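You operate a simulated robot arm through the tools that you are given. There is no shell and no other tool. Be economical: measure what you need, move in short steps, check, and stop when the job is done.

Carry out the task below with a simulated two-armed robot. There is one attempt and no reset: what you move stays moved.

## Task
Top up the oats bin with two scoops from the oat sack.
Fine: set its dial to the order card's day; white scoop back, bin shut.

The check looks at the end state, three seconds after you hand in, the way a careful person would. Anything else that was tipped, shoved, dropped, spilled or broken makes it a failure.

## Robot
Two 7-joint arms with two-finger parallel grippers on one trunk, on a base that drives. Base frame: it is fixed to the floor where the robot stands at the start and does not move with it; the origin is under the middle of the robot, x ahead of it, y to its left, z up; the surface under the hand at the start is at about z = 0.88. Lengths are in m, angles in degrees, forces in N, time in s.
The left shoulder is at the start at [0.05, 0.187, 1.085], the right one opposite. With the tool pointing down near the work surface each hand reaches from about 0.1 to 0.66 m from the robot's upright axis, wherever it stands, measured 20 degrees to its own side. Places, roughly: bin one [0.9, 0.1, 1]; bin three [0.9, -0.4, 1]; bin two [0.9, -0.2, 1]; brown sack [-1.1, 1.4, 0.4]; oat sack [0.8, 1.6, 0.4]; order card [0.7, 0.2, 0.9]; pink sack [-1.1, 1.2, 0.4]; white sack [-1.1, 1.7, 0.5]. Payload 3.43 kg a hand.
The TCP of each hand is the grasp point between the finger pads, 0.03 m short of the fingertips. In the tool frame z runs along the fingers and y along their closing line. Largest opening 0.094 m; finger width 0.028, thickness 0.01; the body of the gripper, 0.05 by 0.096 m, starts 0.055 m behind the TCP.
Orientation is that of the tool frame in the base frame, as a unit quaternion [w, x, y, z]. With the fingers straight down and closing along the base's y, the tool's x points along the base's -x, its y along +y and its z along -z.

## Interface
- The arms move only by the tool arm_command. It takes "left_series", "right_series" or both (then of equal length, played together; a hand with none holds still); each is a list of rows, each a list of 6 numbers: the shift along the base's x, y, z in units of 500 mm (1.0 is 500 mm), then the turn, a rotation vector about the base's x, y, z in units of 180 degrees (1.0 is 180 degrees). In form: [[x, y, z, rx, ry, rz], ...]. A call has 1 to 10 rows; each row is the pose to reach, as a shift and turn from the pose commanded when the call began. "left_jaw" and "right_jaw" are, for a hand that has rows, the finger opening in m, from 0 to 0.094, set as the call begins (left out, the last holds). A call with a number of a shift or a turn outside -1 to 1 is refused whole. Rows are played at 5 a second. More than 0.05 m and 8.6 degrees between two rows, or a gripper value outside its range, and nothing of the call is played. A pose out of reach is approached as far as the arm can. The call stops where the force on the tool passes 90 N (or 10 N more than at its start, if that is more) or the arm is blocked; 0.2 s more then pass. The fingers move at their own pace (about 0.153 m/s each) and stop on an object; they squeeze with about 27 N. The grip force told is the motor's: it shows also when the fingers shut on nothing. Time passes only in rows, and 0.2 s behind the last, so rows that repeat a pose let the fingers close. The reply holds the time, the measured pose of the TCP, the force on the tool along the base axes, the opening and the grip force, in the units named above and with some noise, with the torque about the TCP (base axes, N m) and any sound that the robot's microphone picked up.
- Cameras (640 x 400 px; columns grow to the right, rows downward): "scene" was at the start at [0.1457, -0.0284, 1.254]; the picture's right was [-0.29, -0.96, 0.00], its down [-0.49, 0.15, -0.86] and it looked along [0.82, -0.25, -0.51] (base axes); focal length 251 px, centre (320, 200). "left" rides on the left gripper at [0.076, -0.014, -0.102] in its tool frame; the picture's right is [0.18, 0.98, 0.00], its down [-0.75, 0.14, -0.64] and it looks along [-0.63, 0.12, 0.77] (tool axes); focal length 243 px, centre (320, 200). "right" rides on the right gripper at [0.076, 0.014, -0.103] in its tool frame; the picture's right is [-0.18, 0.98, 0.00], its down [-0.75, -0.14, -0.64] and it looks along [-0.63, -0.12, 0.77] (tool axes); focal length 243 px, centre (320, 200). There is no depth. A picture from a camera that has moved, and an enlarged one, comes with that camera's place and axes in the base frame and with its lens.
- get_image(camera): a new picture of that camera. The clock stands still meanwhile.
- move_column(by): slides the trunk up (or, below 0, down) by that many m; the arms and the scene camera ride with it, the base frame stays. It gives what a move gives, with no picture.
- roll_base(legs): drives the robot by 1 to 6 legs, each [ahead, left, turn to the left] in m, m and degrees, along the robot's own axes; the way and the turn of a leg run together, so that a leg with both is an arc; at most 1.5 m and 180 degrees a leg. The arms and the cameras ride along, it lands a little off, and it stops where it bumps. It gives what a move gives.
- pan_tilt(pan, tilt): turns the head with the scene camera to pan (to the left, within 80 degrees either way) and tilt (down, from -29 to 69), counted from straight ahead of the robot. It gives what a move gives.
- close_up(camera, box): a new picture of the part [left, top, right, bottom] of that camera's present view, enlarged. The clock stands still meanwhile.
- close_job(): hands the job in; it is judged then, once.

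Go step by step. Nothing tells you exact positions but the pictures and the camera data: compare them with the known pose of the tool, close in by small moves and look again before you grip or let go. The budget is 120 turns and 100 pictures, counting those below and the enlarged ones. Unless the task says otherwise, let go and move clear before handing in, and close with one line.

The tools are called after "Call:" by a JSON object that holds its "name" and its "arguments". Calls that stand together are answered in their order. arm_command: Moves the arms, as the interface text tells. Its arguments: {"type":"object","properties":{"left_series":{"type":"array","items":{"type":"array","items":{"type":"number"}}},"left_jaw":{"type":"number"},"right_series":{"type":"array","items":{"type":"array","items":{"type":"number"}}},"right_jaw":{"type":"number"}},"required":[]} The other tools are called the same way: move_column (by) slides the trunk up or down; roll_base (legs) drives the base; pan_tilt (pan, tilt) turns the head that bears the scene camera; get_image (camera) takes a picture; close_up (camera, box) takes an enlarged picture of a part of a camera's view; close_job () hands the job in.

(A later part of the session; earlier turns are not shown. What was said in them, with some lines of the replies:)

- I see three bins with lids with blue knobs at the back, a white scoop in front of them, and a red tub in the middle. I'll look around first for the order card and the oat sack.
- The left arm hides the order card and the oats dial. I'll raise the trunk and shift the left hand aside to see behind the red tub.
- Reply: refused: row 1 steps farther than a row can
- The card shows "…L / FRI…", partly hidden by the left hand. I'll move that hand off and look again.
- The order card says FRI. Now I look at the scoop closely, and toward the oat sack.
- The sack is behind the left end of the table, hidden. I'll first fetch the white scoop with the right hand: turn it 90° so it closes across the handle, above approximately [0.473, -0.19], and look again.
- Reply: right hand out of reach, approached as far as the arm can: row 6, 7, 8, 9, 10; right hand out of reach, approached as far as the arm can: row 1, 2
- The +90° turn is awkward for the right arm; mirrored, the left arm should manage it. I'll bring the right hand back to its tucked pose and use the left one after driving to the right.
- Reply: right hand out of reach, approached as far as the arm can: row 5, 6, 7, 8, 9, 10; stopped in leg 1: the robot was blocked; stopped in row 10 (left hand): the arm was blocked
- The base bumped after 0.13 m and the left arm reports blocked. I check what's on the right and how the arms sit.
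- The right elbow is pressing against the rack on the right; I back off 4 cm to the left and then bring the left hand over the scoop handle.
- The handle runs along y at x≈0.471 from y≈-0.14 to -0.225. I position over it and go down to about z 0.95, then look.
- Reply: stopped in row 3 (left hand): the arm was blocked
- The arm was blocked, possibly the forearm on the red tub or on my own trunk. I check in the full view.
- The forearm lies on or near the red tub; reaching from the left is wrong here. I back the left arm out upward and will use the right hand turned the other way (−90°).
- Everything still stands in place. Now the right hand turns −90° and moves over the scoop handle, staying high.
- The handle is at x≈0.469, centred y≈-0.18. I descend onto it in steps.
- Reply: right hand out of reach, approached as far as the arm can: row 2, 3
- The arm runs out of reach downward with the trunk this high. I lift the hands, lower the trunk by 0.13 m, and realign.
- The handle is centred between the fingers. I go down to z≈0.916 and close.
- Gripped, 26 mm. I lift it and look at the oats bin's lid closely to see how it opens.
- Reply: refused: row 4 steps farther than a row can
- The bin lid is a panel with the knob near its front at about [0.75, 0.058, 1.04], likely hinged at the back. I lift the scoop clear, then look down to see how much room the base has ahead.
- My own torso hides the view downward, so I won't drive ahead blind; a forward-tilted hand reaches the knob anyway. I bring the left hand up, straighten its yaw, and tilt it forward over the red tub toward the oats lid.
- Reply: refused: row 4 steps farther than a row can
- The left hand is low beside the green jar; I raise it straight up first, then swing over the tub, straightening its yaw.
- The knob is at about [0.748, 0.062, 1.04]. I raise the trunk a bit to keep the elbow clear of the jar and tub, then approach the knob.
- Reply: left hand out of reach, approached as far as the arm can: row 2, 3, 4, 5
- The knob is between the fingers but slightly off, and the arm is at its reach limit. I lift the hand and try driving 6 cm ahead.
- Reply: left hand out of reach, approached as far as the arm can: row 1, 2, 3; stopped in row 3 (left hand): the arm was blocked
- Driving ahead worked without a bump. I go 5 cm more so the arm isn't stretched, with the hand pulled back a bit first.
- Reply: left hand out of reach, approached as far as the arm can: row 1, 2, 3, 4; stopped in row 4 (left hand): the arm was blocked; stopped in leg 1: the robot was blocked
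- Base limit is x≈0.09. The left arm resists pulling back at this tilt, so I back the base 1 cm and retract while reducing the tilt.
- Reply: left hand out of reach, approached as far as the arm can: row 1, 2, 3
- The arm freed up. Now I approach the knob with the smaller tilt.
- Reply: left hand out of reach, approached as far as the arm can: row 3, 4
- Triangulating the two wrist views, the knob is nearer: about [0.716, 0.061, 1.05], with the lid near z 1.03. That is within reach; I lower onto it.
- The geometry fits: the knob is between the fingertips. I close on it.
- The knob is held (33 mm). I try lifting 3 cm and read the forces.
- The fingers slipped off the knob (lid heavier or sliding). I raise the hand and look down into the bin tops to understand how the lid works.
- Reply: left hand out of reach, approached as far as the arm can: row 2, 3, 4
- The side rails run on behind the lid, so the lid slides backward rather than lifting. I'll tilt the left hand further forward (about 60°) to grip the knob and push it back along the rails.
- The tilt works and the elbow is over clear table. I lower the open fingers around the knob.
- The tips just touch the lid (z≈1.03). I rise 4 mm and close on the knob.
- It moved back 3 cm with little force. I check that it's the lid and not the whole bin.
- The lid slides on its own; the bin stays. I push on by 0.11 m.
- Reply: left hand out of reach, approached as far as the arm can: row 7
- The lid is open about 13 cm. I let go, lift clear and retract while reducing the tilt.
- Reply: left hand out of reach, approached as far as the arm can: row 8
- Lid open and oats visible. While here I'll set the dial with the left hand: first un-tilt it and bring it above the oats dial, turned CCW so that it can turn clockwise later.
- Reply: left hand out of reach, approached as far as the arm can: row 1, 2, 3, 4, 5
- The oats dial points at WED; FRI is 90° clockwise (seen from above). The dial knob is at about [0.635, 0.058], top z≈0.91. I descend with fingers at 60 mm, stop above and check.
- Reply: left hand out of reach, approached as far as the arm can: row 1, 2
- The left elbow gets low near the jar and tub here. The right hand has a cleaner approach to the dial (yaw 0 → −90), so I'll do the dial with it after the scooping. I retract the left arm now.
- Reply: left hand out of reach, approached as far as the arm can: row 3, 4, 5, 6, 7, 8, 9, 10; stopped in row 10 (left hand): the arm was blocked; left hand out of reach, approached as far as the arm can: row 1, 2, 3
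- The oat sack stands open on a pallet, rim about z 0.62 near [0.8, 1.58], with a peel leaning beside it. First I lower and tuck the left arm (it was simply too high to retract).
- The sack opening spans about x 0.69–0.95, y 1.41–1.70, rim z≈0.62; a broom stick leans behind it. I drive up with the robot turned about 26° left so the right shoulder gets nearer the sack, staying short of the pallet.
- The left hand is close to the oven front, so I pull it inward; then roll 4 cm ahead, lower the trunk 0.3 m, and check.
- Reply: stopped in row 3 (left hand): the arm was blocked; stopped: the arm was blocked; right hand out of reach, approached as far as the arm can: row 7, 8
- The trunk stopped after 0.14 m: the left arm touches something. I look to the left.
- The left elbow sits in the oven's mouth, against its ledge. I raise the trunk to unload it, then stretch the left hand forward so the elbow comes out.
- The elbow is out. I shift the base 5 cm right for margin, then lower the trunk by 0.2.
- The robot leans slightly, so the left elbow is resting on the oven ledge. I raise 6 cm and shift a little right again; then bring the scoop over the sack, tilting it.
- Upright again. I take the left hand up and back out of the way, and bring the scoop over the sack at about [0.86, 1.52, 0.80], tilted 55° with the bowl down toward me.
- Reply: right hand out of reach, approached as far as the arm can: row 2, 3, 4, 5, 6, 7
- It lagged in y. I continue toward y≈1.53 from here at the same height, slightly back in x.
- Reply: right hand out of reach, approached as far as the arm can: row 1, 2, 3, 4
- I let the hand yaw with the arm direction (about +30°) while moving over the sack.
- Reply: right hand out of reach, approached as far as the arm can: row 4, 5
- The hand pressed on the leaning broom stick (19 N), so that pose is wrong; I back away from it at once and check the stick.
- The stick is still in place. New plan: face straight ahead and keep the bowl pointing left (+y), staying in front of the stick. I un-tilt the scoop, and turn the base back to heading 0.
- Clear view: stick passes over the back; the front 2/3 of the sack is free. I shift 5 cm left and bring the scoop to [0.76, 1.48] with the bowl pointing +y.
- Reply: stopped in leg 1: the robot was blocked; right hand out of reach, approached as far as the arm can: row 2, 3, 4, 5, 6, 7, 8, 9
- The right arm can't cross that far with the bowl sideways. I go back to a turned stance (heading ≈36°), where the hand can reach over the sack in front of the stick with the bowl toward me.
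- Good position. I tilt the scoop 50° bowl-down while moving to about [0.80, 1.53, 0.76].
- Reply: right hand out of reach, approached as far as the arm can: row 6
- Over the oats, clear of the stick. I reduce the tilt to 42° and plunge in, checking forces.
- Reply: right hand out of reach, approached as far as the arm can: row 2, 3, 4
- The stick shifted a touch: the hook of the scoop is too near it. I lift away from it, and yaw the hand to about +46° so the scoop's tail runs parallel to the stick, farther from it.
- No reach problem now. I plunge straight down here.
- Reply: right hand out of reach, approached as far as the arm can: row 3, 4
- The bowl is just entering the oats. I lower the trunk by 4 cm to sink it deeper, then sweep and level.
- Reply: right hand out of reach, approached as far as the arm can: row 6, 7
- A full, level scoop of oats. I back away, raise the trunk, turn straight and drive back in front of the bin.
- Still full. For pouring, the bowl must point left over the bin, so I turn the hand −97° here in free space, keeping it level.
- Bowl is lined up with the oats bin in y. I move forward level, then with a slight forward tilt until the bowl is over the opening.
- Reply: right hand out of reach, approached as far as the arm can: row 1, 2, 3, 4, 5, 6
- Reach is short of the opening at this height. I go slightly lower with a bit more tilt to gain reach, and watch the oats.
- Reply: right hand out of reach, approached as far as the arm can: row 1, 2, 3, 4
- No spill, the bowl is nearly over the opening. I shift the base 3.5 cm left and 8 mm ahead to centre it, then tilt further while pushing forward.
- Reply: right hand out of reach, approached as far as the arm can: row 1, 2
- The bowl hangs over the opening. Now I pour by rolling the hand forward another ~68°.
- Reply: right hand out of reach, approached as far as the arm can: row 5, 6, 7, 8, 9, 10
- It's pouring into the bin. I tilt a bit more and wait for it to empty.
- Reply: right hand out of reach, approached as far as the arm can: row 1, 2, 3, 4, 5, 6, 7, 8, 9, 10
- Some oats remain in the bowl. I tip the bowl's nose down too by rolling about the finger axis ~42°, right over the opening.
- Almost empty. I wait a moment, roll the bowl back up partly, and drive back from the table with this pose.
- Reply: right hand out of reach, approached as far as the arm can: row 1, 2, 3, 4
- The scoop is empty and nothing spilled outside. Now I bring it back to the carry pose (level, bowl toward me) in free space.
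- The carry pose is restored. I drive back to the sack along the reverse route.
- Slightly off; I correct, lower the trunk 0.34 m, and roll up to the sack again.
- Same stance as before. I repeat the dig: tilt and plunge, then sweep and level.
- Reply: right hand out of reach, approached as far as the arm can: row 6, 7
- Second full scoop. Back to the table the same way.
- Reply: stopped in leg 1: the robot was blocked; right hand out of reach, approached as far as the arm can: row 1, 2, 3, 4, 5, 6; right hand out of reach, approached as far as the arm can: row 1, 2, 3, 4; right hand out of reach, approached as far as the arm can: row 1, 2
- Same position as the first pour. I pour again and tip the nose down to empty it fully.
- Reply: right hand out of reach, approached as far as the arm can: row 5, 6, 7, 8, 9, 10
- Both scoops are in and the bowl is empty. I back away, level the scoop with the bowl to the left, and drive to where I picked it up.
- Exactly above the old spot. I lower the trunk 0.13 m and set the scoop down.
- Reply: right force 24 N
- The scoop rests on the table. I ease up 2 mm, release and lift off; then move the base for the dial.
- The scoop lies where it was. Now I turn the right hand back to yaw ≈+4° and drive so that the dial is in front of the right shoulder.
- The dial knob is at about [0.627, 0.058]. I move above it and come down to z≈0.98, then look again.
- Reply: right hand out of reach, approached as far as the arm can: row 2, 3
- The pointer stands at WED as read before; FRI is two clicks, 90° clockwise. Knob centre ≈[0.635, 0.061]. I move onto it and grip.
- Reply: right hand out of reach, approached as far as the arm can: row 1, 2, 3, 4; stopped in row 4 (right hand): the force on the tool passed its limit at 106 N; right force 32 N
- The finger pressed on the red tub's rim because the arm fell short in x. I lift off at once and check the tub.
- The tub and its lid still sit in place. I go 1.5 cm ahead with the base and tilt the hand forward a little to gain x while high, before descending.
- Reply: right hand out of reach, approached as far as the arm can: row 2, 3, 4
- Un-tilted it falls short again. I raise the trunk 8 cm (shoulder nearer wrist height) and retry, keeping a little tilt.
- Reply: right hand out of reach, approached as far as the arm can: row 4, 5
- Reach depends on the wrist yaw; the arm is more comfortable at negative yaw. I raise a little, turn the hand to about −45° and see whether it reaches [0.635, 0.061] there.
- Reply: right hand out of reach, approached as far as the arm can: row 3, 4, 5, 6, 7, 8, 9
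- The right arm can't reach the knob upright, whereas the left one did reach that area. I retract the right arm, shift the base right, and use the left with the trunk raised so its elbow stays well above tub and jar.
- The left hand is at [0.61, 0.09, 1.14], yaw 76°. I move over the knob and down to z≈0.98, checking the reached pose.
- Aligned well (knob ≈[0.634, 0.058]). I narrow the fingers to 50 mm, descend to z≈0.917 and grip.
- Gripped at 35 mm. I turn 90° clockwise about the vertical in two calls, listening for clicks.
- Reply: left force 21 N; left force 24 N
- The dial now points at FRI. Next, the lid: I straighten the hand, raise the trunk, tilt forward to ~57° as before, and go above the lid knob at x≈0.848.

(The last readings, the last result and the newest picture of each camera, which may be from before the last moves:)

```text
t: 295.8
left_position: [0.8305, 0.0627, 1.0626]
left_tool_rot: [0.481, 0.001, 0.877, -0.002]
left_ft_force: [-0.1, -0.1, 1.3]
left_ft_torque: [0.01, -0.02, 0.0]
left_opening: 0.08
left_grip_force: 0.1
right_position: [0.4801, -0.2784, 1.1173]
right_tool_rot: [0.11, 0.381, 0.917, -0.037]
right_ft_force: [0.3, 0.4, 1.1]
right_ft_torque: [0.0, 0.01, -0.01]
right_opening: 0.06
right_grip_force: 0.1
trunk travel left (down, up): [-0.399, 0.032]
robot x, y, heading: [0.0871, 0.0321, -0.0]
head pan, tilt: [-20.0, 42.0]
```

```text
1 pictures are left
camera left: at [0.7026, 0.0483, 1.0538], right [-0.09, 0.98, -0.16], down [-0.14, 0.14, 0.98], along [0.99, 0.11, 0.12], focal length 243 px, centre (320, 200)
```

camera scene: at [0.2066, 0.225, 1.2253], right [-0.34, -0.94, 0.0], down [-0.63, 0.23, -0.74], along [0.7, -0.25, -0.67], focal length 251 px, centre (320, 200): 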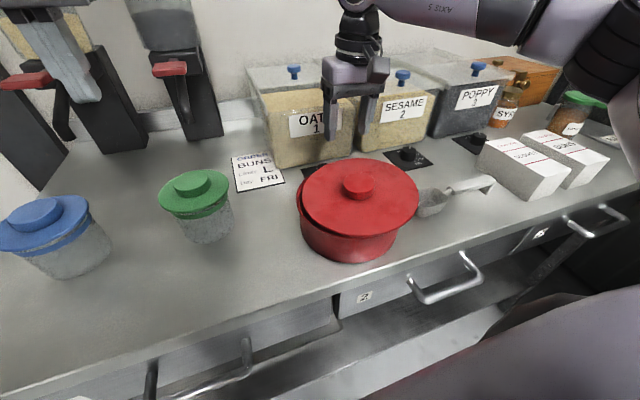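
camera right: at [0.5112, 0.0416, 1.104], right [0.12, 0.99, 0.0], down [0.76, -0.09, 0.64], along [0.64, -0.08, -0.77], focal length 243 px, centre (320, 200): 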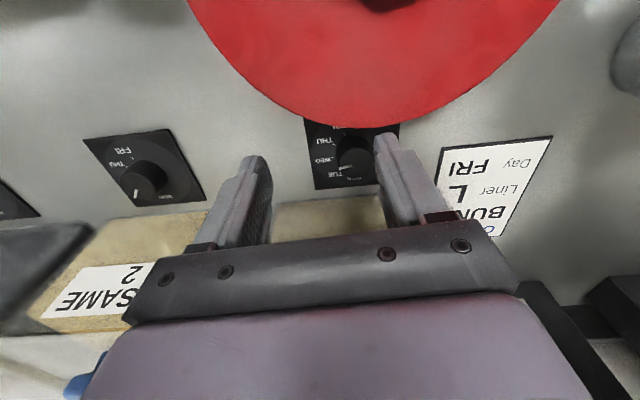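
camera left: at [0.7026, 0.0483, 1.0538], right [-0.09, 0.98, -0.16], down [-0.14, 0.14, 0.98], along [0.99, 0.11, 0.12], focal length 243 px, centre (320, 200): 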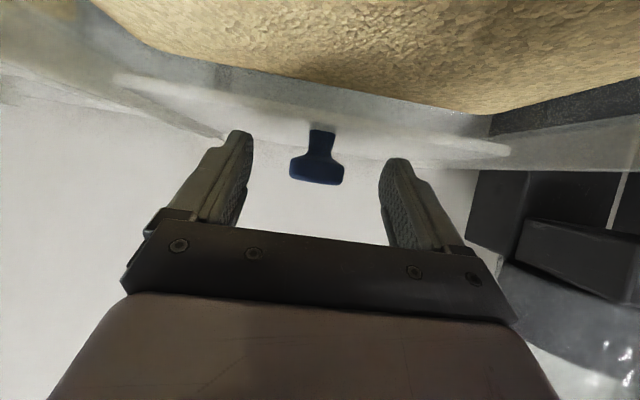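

The knob is between the fingers exactly as when I opened it. I grip and pull the lid forward to its original place.

Call:
{"name": "arm_command", "arguments": {"left_series": [[0, 0, -0.006, 0, 0, 0], [0, 0, -0.006, 0, 0, 0], [0, 0, -0.006, 0, 0, 0], [0, 0, -0.006, 0, 0, 0]], "left_jaw": 0.0}}

Call:
{"name": "arm_command", "arguments": {"left_series": [[-0.03, 0, 0, 0, 0, 0], [-0.06, 0, 0, 0, 0, 0], [-0.09, 0, 0, 0, 0, 0], [-0.12, 0, 0, 0, 0, 0], [-0.15, 0, 0, 0, 0, 0], [-0.18, 0, 0, 0, 0, 0], [-0.21, 0, 0, 0, 0, 0], [-0.235, 0, 0, 0, 0, 0], [-0.25, 0, 0, 0, 0, 0]]}}

```text
t: 296.8
left_position: [0.83, 0.0609, 1.0626]
left_tool_rot: [0.482, 0.002, 0.876, -0.003]
left_ft_force: [1.6, -1.9, 5.4]
left_ft_torque: [-0.12, -0.21, -0.04]
left_opening: 0.0334
left_grip_force: 45.0
right_position: [0.4798, -0.2768, 1.1172]
right_tool_rot: [0.109, 0.382, 0.917, -0.038]
right_ft_force: [0.5, 0.4, -0.3]
right_ft_torque: [-0.01, 0.0, 0.01]
right_opening: 0.0599
right_grip_force: 0.1
trunk travel left (down, up): [-0.399, 0.032]
robot x, y, heading: [0.0861, 0.0315, 0.1]
head pan, tilt: [-20.0, 42.0]
```

```text
t: 298.8
left_position: [0.705, 0.0618, 1.0617]
left_tool_rot: [0.483, 0.002, 0.876, -0.003]
left_ft_force: [-1.9, -3.8, 14.6]
left_ft_torque: [-0.24, -0.3, -0.28]
left_opening: 0.0332
left_grip_force: 44.9
right_position: [0.4792, -0.279, 1.1165]
right_tool_rot: [0.11, 0.382, 0.917, -0.037]
right_ft_force: [-0.4, 0.2, -0.5]
right_ft_torque: [0.03, -0.03, 0.06]
right_opening: 0.0602
right_grip_force: 0.2
trunk travel left (down, up): [-0.399, 0.032]
robot x, y, heading: [0.0865, 0.0325, 0.1]
head pan, tilt: [-20.0, 42.0]
```

Nearly home; I pull the last few millimetres gently and watch the force.

Call:
{"name": "arm_command", "arguments": {"left_series": [[-0.004, 0, 0, 0, 0, 0], [-0.008, 0, 0, 0, 0, 0], [-0.012, 0, 0, 0, 0, 0], [-0.014, 0, 0, 0, 0, 0]]}}

```text
t: 299.8
left_position: [0.6966, 0.0613, 1.0607]
left_tool_rot: [0.482, 0.003, 0.876, -0.003]
left_ft_force: [-0.1, -7.7, 15.4]
left_ft_torque: [0.0, -0.13, -0.09]
left_opening: 0.0336
left_grip_force: 45.2
right_position: [0.4783, -0.2786, 1.1171]
right_tool_rot: [0.11, 0.382, 0.917, -0.037]
right_ft_force: [-0.4, -0.1, 0.1]
right_ft_torque: [-0.02, 0.02, 0.02]
right_opening: 0.06
right_grip_force: 0.0
trunk travel left (down, up): [-0.399, 0.032]
robot x, y, heading: [0.0844, 0.0333, 0.0]
head pan, tilt: [-20.0, 42.0]
```

It moved about 4 mm past the original position, so I push it back to x=0.7007, then release and retreat upward.

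Call:
{"name": "arm_command", "arguments": {"left_series": [[0.003, 0, 0, 0, 0, 0], [0.006, 0, 0, 0, 0, 0], [0.007, 0, 0, 0, 0, 0]]}}

Call:
{"name": "arm_command", "arguments": {"left_series": [[0, 0, 0, 0, 0, 0], [0, 0, 0, 0, 0, 0], [0, 0, 0.02, 0, 0, 0], [0, 0, 0.08, 0, 0.02, 0], [-0.02, 0, 0.14, 0, 0.06, 0], [-0.04, 0.02, 0.18, 0, 0.1, 0], [-0.06, 0.04, 0.2, 0, 0.14, 0], [-0.08, 0.08, 0.2, 0, 0.18, 0], [-0.1, 0.12, 0.2, 0, 0.22, 0]], "left_jaw": 0.07}}

Call:
{"name": "roll_base", "arguments": {"legs": [[-0.3, 0, 0]]}}

Call:
{"name": "pan_tilt", "arguments": {"pan": 0, "tilt": 28}}

```text
t: 300.6
left_position: [0.7013, 0.0608, 1.0603]
left_tool_rot: [0.484, 0.006, 0.875, 0.002]
left_ft_force: [-2.9, -30.4, 15.5]
left_ft_torque: [-0.58, 0.03, -0.62]
left_opening: 0.0334
left_grip_force: 44.7
right_position: [0.4772, -0.2818, 1.1162]
right_tool_rot: [0.109, 0.383, 0.917, -0.036]
right_ft_force: [0.1, -0.5, -0.1]
right_ft_torque: [0.03, -0.01, 0.0]
right_opening: 0.0599
right_grip_force: 0.1
trunk travel left (down, up): [-0.399, 0.032]
robot x, y, heading: [0.0831, 0.0296, -0.2]
head pan, tilt: [-20.0, 42.0]
```

```text
t: 302.6
left_position: [0.6883, 0.1293, 1.151]
left_tool_rot: [0.15, -0.01, 0.989, 0.003]
left_ft_force: [0.6, -0.1, 0.2]
left_ft_torque: [0.01, 0.0, 0.02]
left_opening: 0.0701
left_grip_force: 0.1
left hand out of reach, approached as far as the arm can: row 8, 9
right_position: [0.4799, -0.2763, 1.116]
right_tool_rot: [0.109, 0.381, 0.917, -0.038]
right_ft_force: [-0.1, 0.5, -0.5]
right_ft_torque: [0.01, 0.0, -0.03]
right_opening: 0.06
right_grip_force: 0.0
trunk travel left (down, up): [-0.399, 0.032]
robot x, y, heading: [0.0835, 0.032, 0.1]
head pan, tilt: [-20.0, 42.0]
```

```text
t: 304.7
left_position: [0.3855, 0.1278, 1.1564]
left_tool_rot: [0.156, -0.009, 0.988, 0.0]
left_ft_force: [0.2, 0.7, 1.1]
left_ft_torque: [-0.01, 0.01, -0.04]
left_opening: 0.0699
left_grip_force: 0.0
right_position: [0.1749, -0.2796, 1.1163]
right_tool_rot: [0.109, 0.383, 0.917, -0.038]
right_ft_force: [0.3, -0.2, 0.3]
right_ft_torque: [0.0, -0.03, -0.01]
right_opening: 0.0599
right_grip_force: 0.1
trunk travel left (down, up): [-0.399, 0.032]
robot x, y, heading: [-0.218, 0.0342, 0.0]
head pan, tilt: [-20.0, 42.0]
```

```text
t: 305.5
left_position: [0.3856, 0.1298, 1.1557]
left_tool_rot: [0.157, -0.011, 0.988, 0.001]
left_ft_force: [-0.6, 0.5, 0.7]
left_ft_torque: [0.01, -0.02, 0.03]
left_opening: 0.0698
left_grip_force: 0.1
right_position: [0.175, -0.2777, 1.1163]
right_tool_rot: [0.109, 0.383, 0.917, -0.038]
right_ft_force: [-0.2, -0.7, -0.8]
right_ft_torque: [0.01, 0.01, 0.01]
right_opening: 0.0601
right_grip_force: 0.1
trunk travel left (down, up): [-0.399, 0.032]
robot x, y, heading: [-0.2164, 0.0289, -0.1]
head pan, tilt: [0.0, 28.0]
```

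I move the left hand aside so it doesn't block the view, then use the last picture to check lid, dial and surroundings.

Call:
{"name": "arm_command", "arguments": {"left_series": [[0, 0.06, -0.02, 0, 0.03, 0], [0, 0.14, -0.04, 0, 0.06, 0], [0, 0.22, -0.06, 0, 0.08, 0], [-0.02, 0.3, -0.08, 0, 0.1, 0], [-0.04, 0.38, -0.1, 0, 0.1, 0], [-0.06, 0.46, -0.1, 0, 0.1, 0]]}}

Call:
{"name": "close_up", "arguments": {"camera": "scene", "box": [200, 120, 488, 300]}}

```text
t: 306.9
left_position: [0.3532, 0.3582, 1.1034]
left_tool_rot: [-0.001, -0.008, 1.0, 0.002]
left_ft_force: [-0.2, -0.3, -0.1]
left_ft_torque: [-0.03, -0.03, -0.01]
left_opening: 0.0699
left_grip_force: 0.2
right_position: [0.1755, -0.2796, 1.117]
right_tool_rot: [0.108, 0.382, 0.917, -0.039]
right_ft_force: [-0.3, 0.4, -0.2]
right_ft_torque: [-0.03, 0.01, 0.01]
right_opening: 0.06
right_grip_force: 0.1
trunk travel left (down, up): [-0.399, 0.032]
robot x, y, heading: [-0.214, 0.034, 0.3]
head pan, tilt: [0.0, 28.0]
```

```text
2.22 times, centred on (344, 210) of scene
camera zoom: at [-0.0676, 0.0299, 1.3578], right [0.0, -1.0, 0.0], down [-0.47, 0.0, -0.88], along [0.88, 0.0, -0.47], focal length 557 px, centre (267, 178)
```

zoom: 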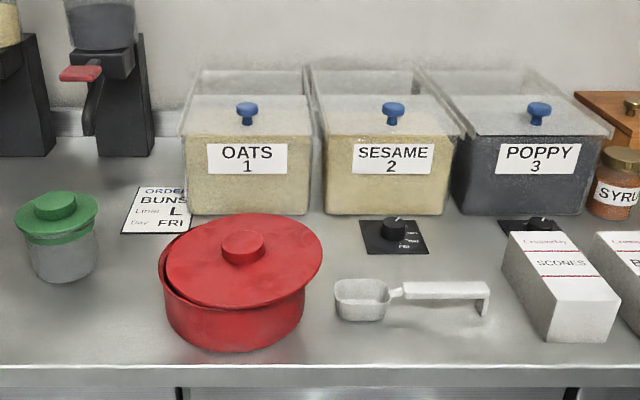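

The lid of the bin, dial, scoop and neighbours look right, but the red tub's lid sits about 1 cm off centre (from my earlier touch). I'll recentre it: gripping its knob symmetrically at its original place [0.463, 0.066] slides it back. First I bring the left hand in, then drive up.

Call:
{"name": "arm_command", "arguments": {"left_series": [[-0.03, -0.07, 0, 0, 0, 0], [-0.06, -0.14, 0, 0, 0, 0], [-0.1, -0.21, 0, 0, 0, 0], [-0.14, -0.28, 0, 0, 0, 0], [-0.18, -0.35, 0, 0, 0, 0], [-0.22, -0.42, 0, 0, 0, 0], [-0.234, -0.48, 0, 0, 0, 0]], "left_jaw": 0.094}}

Call:
{"name": "roll_base", "arguments": {"legs": [[0.215, 0, -0.2]]}}

```text
t: 308.5
left_position: [0.3739, 0.1348, 1.1261]
left_tool_rot: [-0.001, -0.016, 1.0, 0.001]
left_ft_force: [0.7, 0.6, 0.6]
left_ft_torque: [-0.02, 0.03, -0.01]
left_opening: 0.0938
left_grip_force: 0.0
left hand out of reach, approached as far as the arm can: row 2, 3, 4, 5, 6, 7
right_position: [0.1744, -0.2791, 1.1158]
right_tool_rot: [0.109, 0.382, 0.917, -0.038]
right_ft_force: [0.7, 0.1, 0.2]
right_ft_torque: [0.01, -0.01, -0.01]
right_opening: 0.0603
right_grip_force: 0.1
trunk travel left (down, up): [-0.399, 0.032]
robot x, y, heading: [-0.2164, 0.0306, -0.1]
head pan, tilt: [0.0, 28.0]
```

```text
t: 310.2
left_position: [0.5916, 0.1325, 1.1246]
left_tool_rot: [-0.001, -0.013, 1.0, 0.002]
left_ft_force: [-0.2, 0.3, 0.0]
left_ft_torque: [-0.01, 0.03, 0.03]
left_opening: 0.0941
left_grip_force: 0.2
right_position: [0.3896, -0.2814, 1.1141]
right_tool_rot: [0.108, 0.385, 0.916, -0.039]
right_ft_force: [0.1, 0.5, -0.1]
right_ft_torque: [0.01, -0.01, 0.0]
right_opening: 0.06
right_grip_force: 0.1
trunk travel left (down, up): [-0.399, 0.032]
robot x, y, heading: [-0.0053, 0.0313, -0.0]
head pan, tilt: [0.0, 28.0]
```

The hand stays stretched, so I simply place it with the base: 13 cm back and 6.6 cm right puts it over the tub's knob.

Call:
{"name": "roll_base", "arguments": {"legs": [[-0.13, -0.066, 0]]}}

Call:
{"name": "arm_command", "arguments": {"left_series": [[0, 0, -0.04, 0, 0, 0], [0, 0, -0.08, 0, 0, 0], [0, 0, -0.11, 0, 0, 0]]}}

```text
t: 311.5
left_position: [0.4595, 0.0648, 1.1254]
left_tool_rot: [-0.001, -0.011, 1.0, 0.003]
left_ft_force: [0.7, -0.3, -0.3]
left_ft_torque: [0.01, -0.04, 0.0]
left_opening: 0.0939
left_grip_force: 0.1
right_position: [0.2565, -0.3476, 1.1159]
right_tool_rot: [0.108, 0.387, 0.915, -0.039]
right_ft_force: [0.2, 0.4, 0.7]
right_ft_torque: [0.03, -0.03, 0.0]
right_opening: 0.0599
right_grip_force: 0.1
trunk travel left (down, up): [-0.399, 0.032]
robot x, y, heading: [-0.1356, -0.0327, -0.5]
head pan, tilt: [0.0, 28.0]
```

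```text
t: 312.3
left_position: [0.4638, 0.0743, 1.0712]
left_tool_rot: [0.001, -0.019, 1.0, 0.002]
left_ft_force: [-0.3, -0.3, 0.3]
left_ft_torque: [-0.01, 0.01, 0.0]
left_opening: 0.094
left_grip_force: 0.0
right_position: [0.2574, -0.3473, 1.1159]
right_tool_rot: [0.108, 0.387, 0.915, -0.04]
right_ft_force: [-0.3, -1.2, -1.0]
right_ft_torque: [0.05, 0.01, -0.01]
right_opening: 0.06
right_grip_force: 0.2
trunk travel left (down, up): [-0.399, 0.032]
robot x, y, heading: [-0.1324, -0.0343, -0.5]
head pan, tilt: [0.0, 28.0]
```

Call:
{"name": "arm_command", "arguments": {"left_series": [[-0.012, -0.016, -0.03, 0, 0, 0], [-0.014, -0.016, -0.07, 0, 0, 0], [-0.014, -0.016, -0.1, 0, 0, 0]]}}

```text
t: 313.1
left_position: [0.4575, 0.0714, 1.0256]
left_tool_rot: [0.003, -0.023, 1.0, 0.004]
left_ft_force: [-0.7, -0.5, -0.3]
left_ft_torque: [-0.02, -0.02, 0.0]
left_opening: 0.094
left_grip_force: 0.0
right_position: [0.257, -0.3482, 1.1159]
right_tool_rot: [0.108, 0.387, 0.915, -0.038]
right_ft_force: [0.4, 0.2, 0.3]
right_ft_torque: [0.02, 0.0, -0.01]
right_opening: 0.0602
right_grip_force: 0.1
trunk travel left (down, up): [-0.399, 0.032]
robot x, y, heading: [-0.1358, -0.0318, -0.7]
head pan, tilt: [0.0, 28.0]
```

Call:
{"name": "arm_command", "arguments": {"left_series": [[0, -0.006, -0.012, 0, 0, 0], [0, -0.011, -0.024, 0, 0, 0]]}}

Call:
{"name": "arm_command", "arguments": {"left_series": [[0, 0, 0, 0, 0, 0], [0, 0, 0, 0, 0, 0], [0, 0, 0, 0, 0, 0]], "left_jaw": 0.03}}

```text
t: 313.7
left_position: [0.4587, 0.0661, 1.0137]
left_tool_rot: [0.004, -0.025, 1.0, 0.003]
left_ft_force: [0.0, -0.9, 0.3]
left_ft_torque: [-0.02, 0.01, 0.02]
left_opening: 0.0939
left_grip_force: 0.0
right_position: [0.2566, -0.3472, 1.1155]
right_tool_rot: [0.109, 0.386, 0.915, -0.038]
right_ft_force: [0.3, 1.1, 0.2]
right_ft_torque: [0.02, -0.05, 0.02]
right_opening: 0.0599
right_grip_force: 0.1
trunk travel left (down, up): [-0.399, 0.032]
robot x, y, heading: [-0.1317, -0.034, -0.7]
head pan, tilt: [0.0, 28.0]
```

```text
t: 314.5
left_position: [0.4581, 0.0667, 1.0111]
left_tool_rot: [0.002, -0.024, 1.0, 0.006]
left_ft_force: [0.5, 0.3, 0.3]
left_ft_torque: [-0.01, -0.04, 0.02]
left_opening: 0.0299
left_grip_force: 0.0
right_position: [0.2578, -0.3481, 1.1155]
right_tool_rot: [0.109, 0.387, 0.915, -0.039]
right_ft_force: [-0.1, -0.5, -0.9]
right_ft_torque: [0.0, -0.02, 0.01]
right_opening: 0.06
right_grip_force: 0.0
trunk travel left (down, up): [-0.399, 0.032]
robot x, y, heading: [-0.1311, -0.0333, -0.8]
head pan, tilt: [0.0, 28.0]
```

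Nothing gripped: the knob is lower than I estimated. I reopen and descend further in small steps, checking force.

Call:
{"name": "arm_command", "arguments": {"left_series": [[0, 0, 0, 0, 0, 0], [0, 0, 0, 0, 0, 0], [0, 0, -0.01, 0, 0, 0], [0, 0, -0.02, 0, 0, 0]], "left_jaw": 0.094}}

Call:
{"name": "arm_command", "arguments": {"left_series": [[0, 0, 0, 0, 0, 0], [0, 0, 0, 0, 0, 0], [0, 0, 0, 0, 0, 0]], "left_jaw": 0.03}}

```text
t: 315.5
left_position: [0.4574, 0.0657, 1.0022]
left_tool_rot: [0.004, -0.023, 1.0, 0.004]
left_ft_force: [-0.1, -0.7, -0.4]
left_ft_torque: [0.0, 0.03, 0.02]
left_opening: 0.094
left_grip_force: 0.1
right_position: [0.2564, -0.3478, 1.1164]
right_tool_rot: [0.109, 0.386, 0.915, -0.038]
right_ft_force: [0.0, -0.1, -0.5]
right_ft_torque: [-0.01, 0.02, -0.01]
right_opening: 0.0598
right_grip_force: 0.0
trunk travel left (down, up): [-0.399, 0.032]
robot x, y, heading: [-0.134, -0.0335, -0.8]
head pan, tilt: [0.0, 28.0]
```

```text
t: 316.3
left_position: [0.4576, 0.0667, 1.0009]
left_tool_rot: [0.002, -0.023, 1.0, 0.006]
left_ft_force: [0.2, -1.1, -0.5]
left_ft_torque: [0.01, 0.02, -0.01]
left_opening: 0.0299
left_grip_force: 0.1
right_position: [0.2569, -0.3483, 1.1143]
right_tool_rot: [0.109, 0.387, 0.915, -0.038]
right_ft_force: [0.3, 0.0, 0.0]
right_ft_torque: [-0.01, -0.01, -0.03]
right_opening: 0.0602
right_grip_force: 0.0
trunk travel left (down, up): [-0.399, 0.032]
robot x, y, heading: [-0.1351, -0.0377, -1.0]
head pan, tilt: [0.0, 28.0]
```

Still above it, so the whole tub is lower and farther: re-solving gives the knob at about [0.502, 0.057], top z≈0.965, and the lid centre originally at [0.493, 0.067]. I reposition and descend there.

Call:
{"name": "arm_command", "arguments": {"left_series": [[0, 0, 0.03, 0, 0, 0], [0, 0, 0.05, 0, 0, 0], [0.045, 0, 0.05, 0, 0, 0], [0.088, 0, 0.05, 0, 0, 0], [0.088, 0, 0.01, 0, 0, 0], [0.088, 0, -0.02, 0, 0, 0]], "left_jaw": 0.094}}

```text
t: 317.7
left_position: [0.4847, 0.0561, 0.9932]
left_tool_rot: [0.005, -0.012, 1.0, 0.0]
left_ft_force: [-0.6, -3.6, 18.2]
left_ft_torque: [-1.03, -0.02, -0.11]
left_opening: 0.0941
left_grip_force: 0.0
left hand out of reach, approached as far as the arm can: row 4, 5, 6
right_position: [0.2539, -0.3482, 1.1176]
right_tool_rot: [0.11, 0.388, 0.914, -0.039]
right_ft_force: [0.1, 0.1, -0.4]
right_ft_torque: [-0.01, 0.02, 0.04]
right_opening: 0.0601
right_grip_force: 0.0
trunk travel left (down, up): [-0.399, 0.032]
robot x, y, heading: [-0.1319, -0.034, -0.6]
head pan, tilt: [0.0, 28.0]
```

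The −y finger touched the lid (raised on that side, so it's riding on its rim). I lift 1 cm, bring the base 3 cm nearer, and align over the knob.

Call:
{"name": "arm_command", "arguments": {"left_series": [[0, 0, 0.02, 0, 0, 0], [0, 0, 0.04, 0, 0, 0]]}}

Call:
{"name": "roll_base", "arguments": {"legs": [[0.03, 0, 0.5]]}}

```text
t: 318.3
left_position: [0.4832, 0.0599, 1.0069]
left_tool_rot: [-0.002, -0.013, 1.0, 0.003]
left_ft_force: [0.0, 0.3, -0.3]
left_ft_torque: [-0.02, -0.02, -0.01]
left_opening: 0.0941
left_grip_force: 0.1
right_position: [0.2568, -0.3488, 1.1164]
right_tool_rot: [0.108, 0.387, 0.915, -0.039]
right_ft_force: [0.1, 0.3, -0.2]
right_ft_torque: [0.02, 0.0, 0.0]
right_opening: 0.0597
right_grip_force: 0.0
trunk travel left (down, up): [-0.399, 0.032]
robot x, y, heading: [-0.1314, -0.0357, -0.9]
head pan, tilt: [0.0, 28.0]
```

```text
t: 319.2
left_position: [0.5132, 0.0633, 1.0057]
left_tool_rot: [-0.003, -0.016, 1.0, 0.003]
left_ft_force: [0.5, -0.2, -1.1]
left_ft_torque: [0.02, 0.01, -0.02]
left_opening: 0.0942
left_grip_force: 0.2
right_position: [0.2901, -0.3442, 1.1165]
right_tool_rot: [0.109, 0.383, 0.916, -0.039]
right_ft_force: [0.2, -0.4, -0.5]
right_ft_torque: [0.01, 0.02, 0.01]
right_opening: 0.0598
right_grip_force: 0.1
trunk travel left (down, up): [-0.399, 0.032]
robot x, y, heading: [-0.1023, -0.0338, -0.1]
head pan, tilt: [0.0, 28.0]
```

Call:
{"name": "arm_command", "arguments": {"left_series": [[-0.034, 0.008, 0, 0, 0, 0], [-0.034, 0.008, -0.02, 0, 0, 0]]}}

Call:
{"name": "arm_command", "arguments": {"left_series": [[0, 0, 0, 0, 0, 0], [0, 0, 0, 0, 0, 0], [0, 0, 0, 0, 0, 0]], "left_jaw": 0.03}}

```text
t: 319.8
left_position: [0.4935, 0.0682, 0.9972]
left_tool_rot: [-0.002, -0.016, 1.0, 0.002]
left_ft_force: [0.3, -0.3, 0.8]
left_ft_torque: [-0.02, -0.01, 0.01]
left_opening: 0.0942
left_grip_force: 0.0
right_position: [0.289, -0.3449, 1.1163]
right_tool_rot: [0.109, 0.384, 0.916, -0.039]
right_ft_force: [-0.9, -0.1, -0.5]
right_ft_torque: [0.01, 0.0, 0.04]
right_opening: 0.0602
right_grip_force: 0.0
trunk travel left (down, up): [-0.399, 0.032]
robot x, y, heading: [-0.1041, -0.0355, -0.0]
head pan, tilt: [0.0, 28.0]
```

```text
t: 320.6
left_position: [0.4941, 0.068, 0.998]
left_tool_rot: [-0.002, -0.016, 1.0, 0.003]
left_ft_force: [-1.6, 0.9, 1.2]
left_ft_torque: [-0.01, 0.04, 0.01]
left_opening: 0.0511
left_grip_force: 27.2
right_position: [0.2906, -0.3447, 1.1163]
right_tool_rot: [0.109, 0.383, 0.916, -0.038]
right_ft_force: [-0.2, 0.1, 0.4]
right_ft_torque: [0.02, -0.03, -0.01]
right_opening: 0.0603
right_grip_force: 0.0
trunk travel left (down, up): [-0.399, 0.032]
robot x, y, heading: [-0.1032, -0.036, -0.2]
head pan, tilt: [0.0, 28.0]
```

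The knob is held (51 mm) and centred in y. Now I feel for the rim in x: small moves while reading the force.

Call:
{"name": "arm_command", "arguments": {"left_series": [[-0.006, 0, 0, 0, 0, 0], [-0.012, 0, 0, 0, 0, 0]]}}

Call:
{"name": "arm_command", "arguments": {"left_series": [[-0.006, 0, 0, 0, 0, 0], [-0.012, 0, 0, 0, 0, 0]]}}

```text
t: 321.2
left_position: [0.4893, 0.0683, 0.9972]
left_tool_rot: [-0.001, -0.016, 1.0, 0.002]
left_ft_force: [0.8, 1.3, 0.7]
left_ft_torque: [-0.02, 0.03, -0.05]
left_opening: 0.0515
left_grip_force: 26.5
right_position: [0.2889, -0.3445, 1.116]
right_tool_rot: [0.108, 0.383, 0.916, -0.039]
right_ft_force: [-0.8, -1.0, 0.4]
right_ft_torque: [-0.01, -0.02, 0.0]
right_opening: 0.0601
right_grip_force: 0.0
trunk travel left (down, up): [-0.399, 0.032]
robot x, y, heading: [-0.1032, -0.0346, -0.0]
head pan, tilt: [0.0, 28.0]
```

```text
t: 321.8
left_position: [0.4831, 0.0666, 0.9986]
left_tool_rot: [-0.002, -0.016, 1.0, 0.002]
left_ft_force: [1.6, 0.0, -0.6]
left_ft_torque: [-0.04, -0.02, 0.04]
left_opening: 0.0513
left_grip_force: 27.5
right_position: [0.2884, -0.3447, 1.1161]
right_tool_rot: [0.108, 0.384, 0.916, -0.039]
right_ft_force: [0.3, -0.2, -0.9]
right_ft_torque: [0.0, 0.03, 0.01]
right_opening: 0.0603
right_grip_force: 0.0
trunk travel left (down, up): [-0.399, 0.032]
robot x, y, heading: [-0.1027, -0.0351, -0.1]
head pan, tilt: [0.0, 28.0]
```

It slides freely with almost no force. Comparing the earlier pictures, the original knob centre is about [0.493, 0.067]; I move to that, press lightly, and release.

Call:
{"name": "arm_command", "arguments": {"left_series": [[0.008, 0, 0, 0, 0, 0], [0.016, 0, 0, 0, 0, 0], [0.016, 0, -0.006, 0, 0, 0]]}}

Call:
{"name": "arm_command", "arguments": {"left_series": [[0, 0, 0, 0, 0, 0], [0, 0, 0, 0, 0, 0], [0, 0, 0, 0, 0, 0], [0, 0, 0.04, 0, 0, 0], [0, 0, 0.12, 0, 0, 0], [0, 0, 0.18, 0, 0, 0]], "left_jaw": 0.094}}

```text
t: 322.6
left_position: [0.4923, 0.0673, 0.9974]
left_tool_rot: [0.001, -0.016, 1.0, 0.002]
left_ft_force: [-0.7, 0.4, 12.5]
left_ft_torque: [-0.22, 0.75, -0.21]
left_opening: 0.0511
left_grip_force: 27.3
right_position: [0.2878, -0.3454, 1.1166]
right_tool_rot: [0.109, 0.383, 0.916, -0.038]
right_ft_force: [-0.3, 0.0, -0.3]
right_ft_torque: [-0.01, 0.01, -0.03]
right_opening: 0.0601
right_grip_force: 0.0
trunk travel left (down, up): [-0.399, 0.032]
robot x, y, heading: [-0.1025, -0.0354, 0.1]
head pan, tilt: [0.0, 28.0]
```

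```text
t: 324.0
left_position: [0.4903, 0.0662, 1.085]
left_tool_rot: [-0.001, -0.016, 1.0, 0.002]
left_ft_force: [0.6, -0.3, -0.1]
left_ft_torque: [0.0, 0.0, 0.01]
left_opening: 0.0939
left_grip_force: 0.0
right_position: [0.2888, -0.345, 1.1162]
right_tool_rot: [0.109, 0.384, 0.916, -0.038]
right_ft_force: [0.3, -0.5, -0.1]
right_ft_torque: [-0.05, 0.0, 0.03]
right_opening: 0.06
right_grip_force: 0.1
trunk travel left (down, up): [-0.399, 0.032]
robot x, y, heading: [-0.1039, -0.0334, -0.1]
head pan, tilt: [0.0, 28.0]
```

The lid is supported and released; both hands are empty. I back away from the table and hand in.

Call:
{"name": "roll_base", "arguments": {"legs": [[-0.25, 0, 0]]}}

Call:
{"name": "close_job", "arguments": {}}

```text
t: 325.8
left_position: [0.2451, 0.068, 1.0839]
left_tool_rot: [-0.001, -0.016, 1.0, 0.002]
left_ft_force: [0.0, -0.2, 0.6]
left_ft_torque: [0.03, -0.02, 0.01]
left_opening: 0.0939
left_grip_force: 0.1
right_position: [0.0443, -0.3439, 1.1166]
right_tool_rot: [0.109, 0.383, 0.917, -0.038]
right_ft_force: [-0.3, 0.3, -0.7]
right_ft_torque: [0.04, -0.03, -0.03]
right_opening: 0.0599
right_grip_force: 0.1
trunk travel left (down, up): [-0.399, 0.032]
robot x, y, heading: [-0.3508, -0.0306, -0.2]
head pan, tilt: [0.0, 28.0]
```

```text
The job is handed in.
```

I put two scoops in the oats bin, set its dial to FRI, returned the white scoop and shut the bin, then handed in. Along the way I knocked the red tub's lid about 1 cm off centre and put it back by feel with no pictures left to check, and I nudged the broom stick behind the oat sack slightly; it was still leaning there afterwards.
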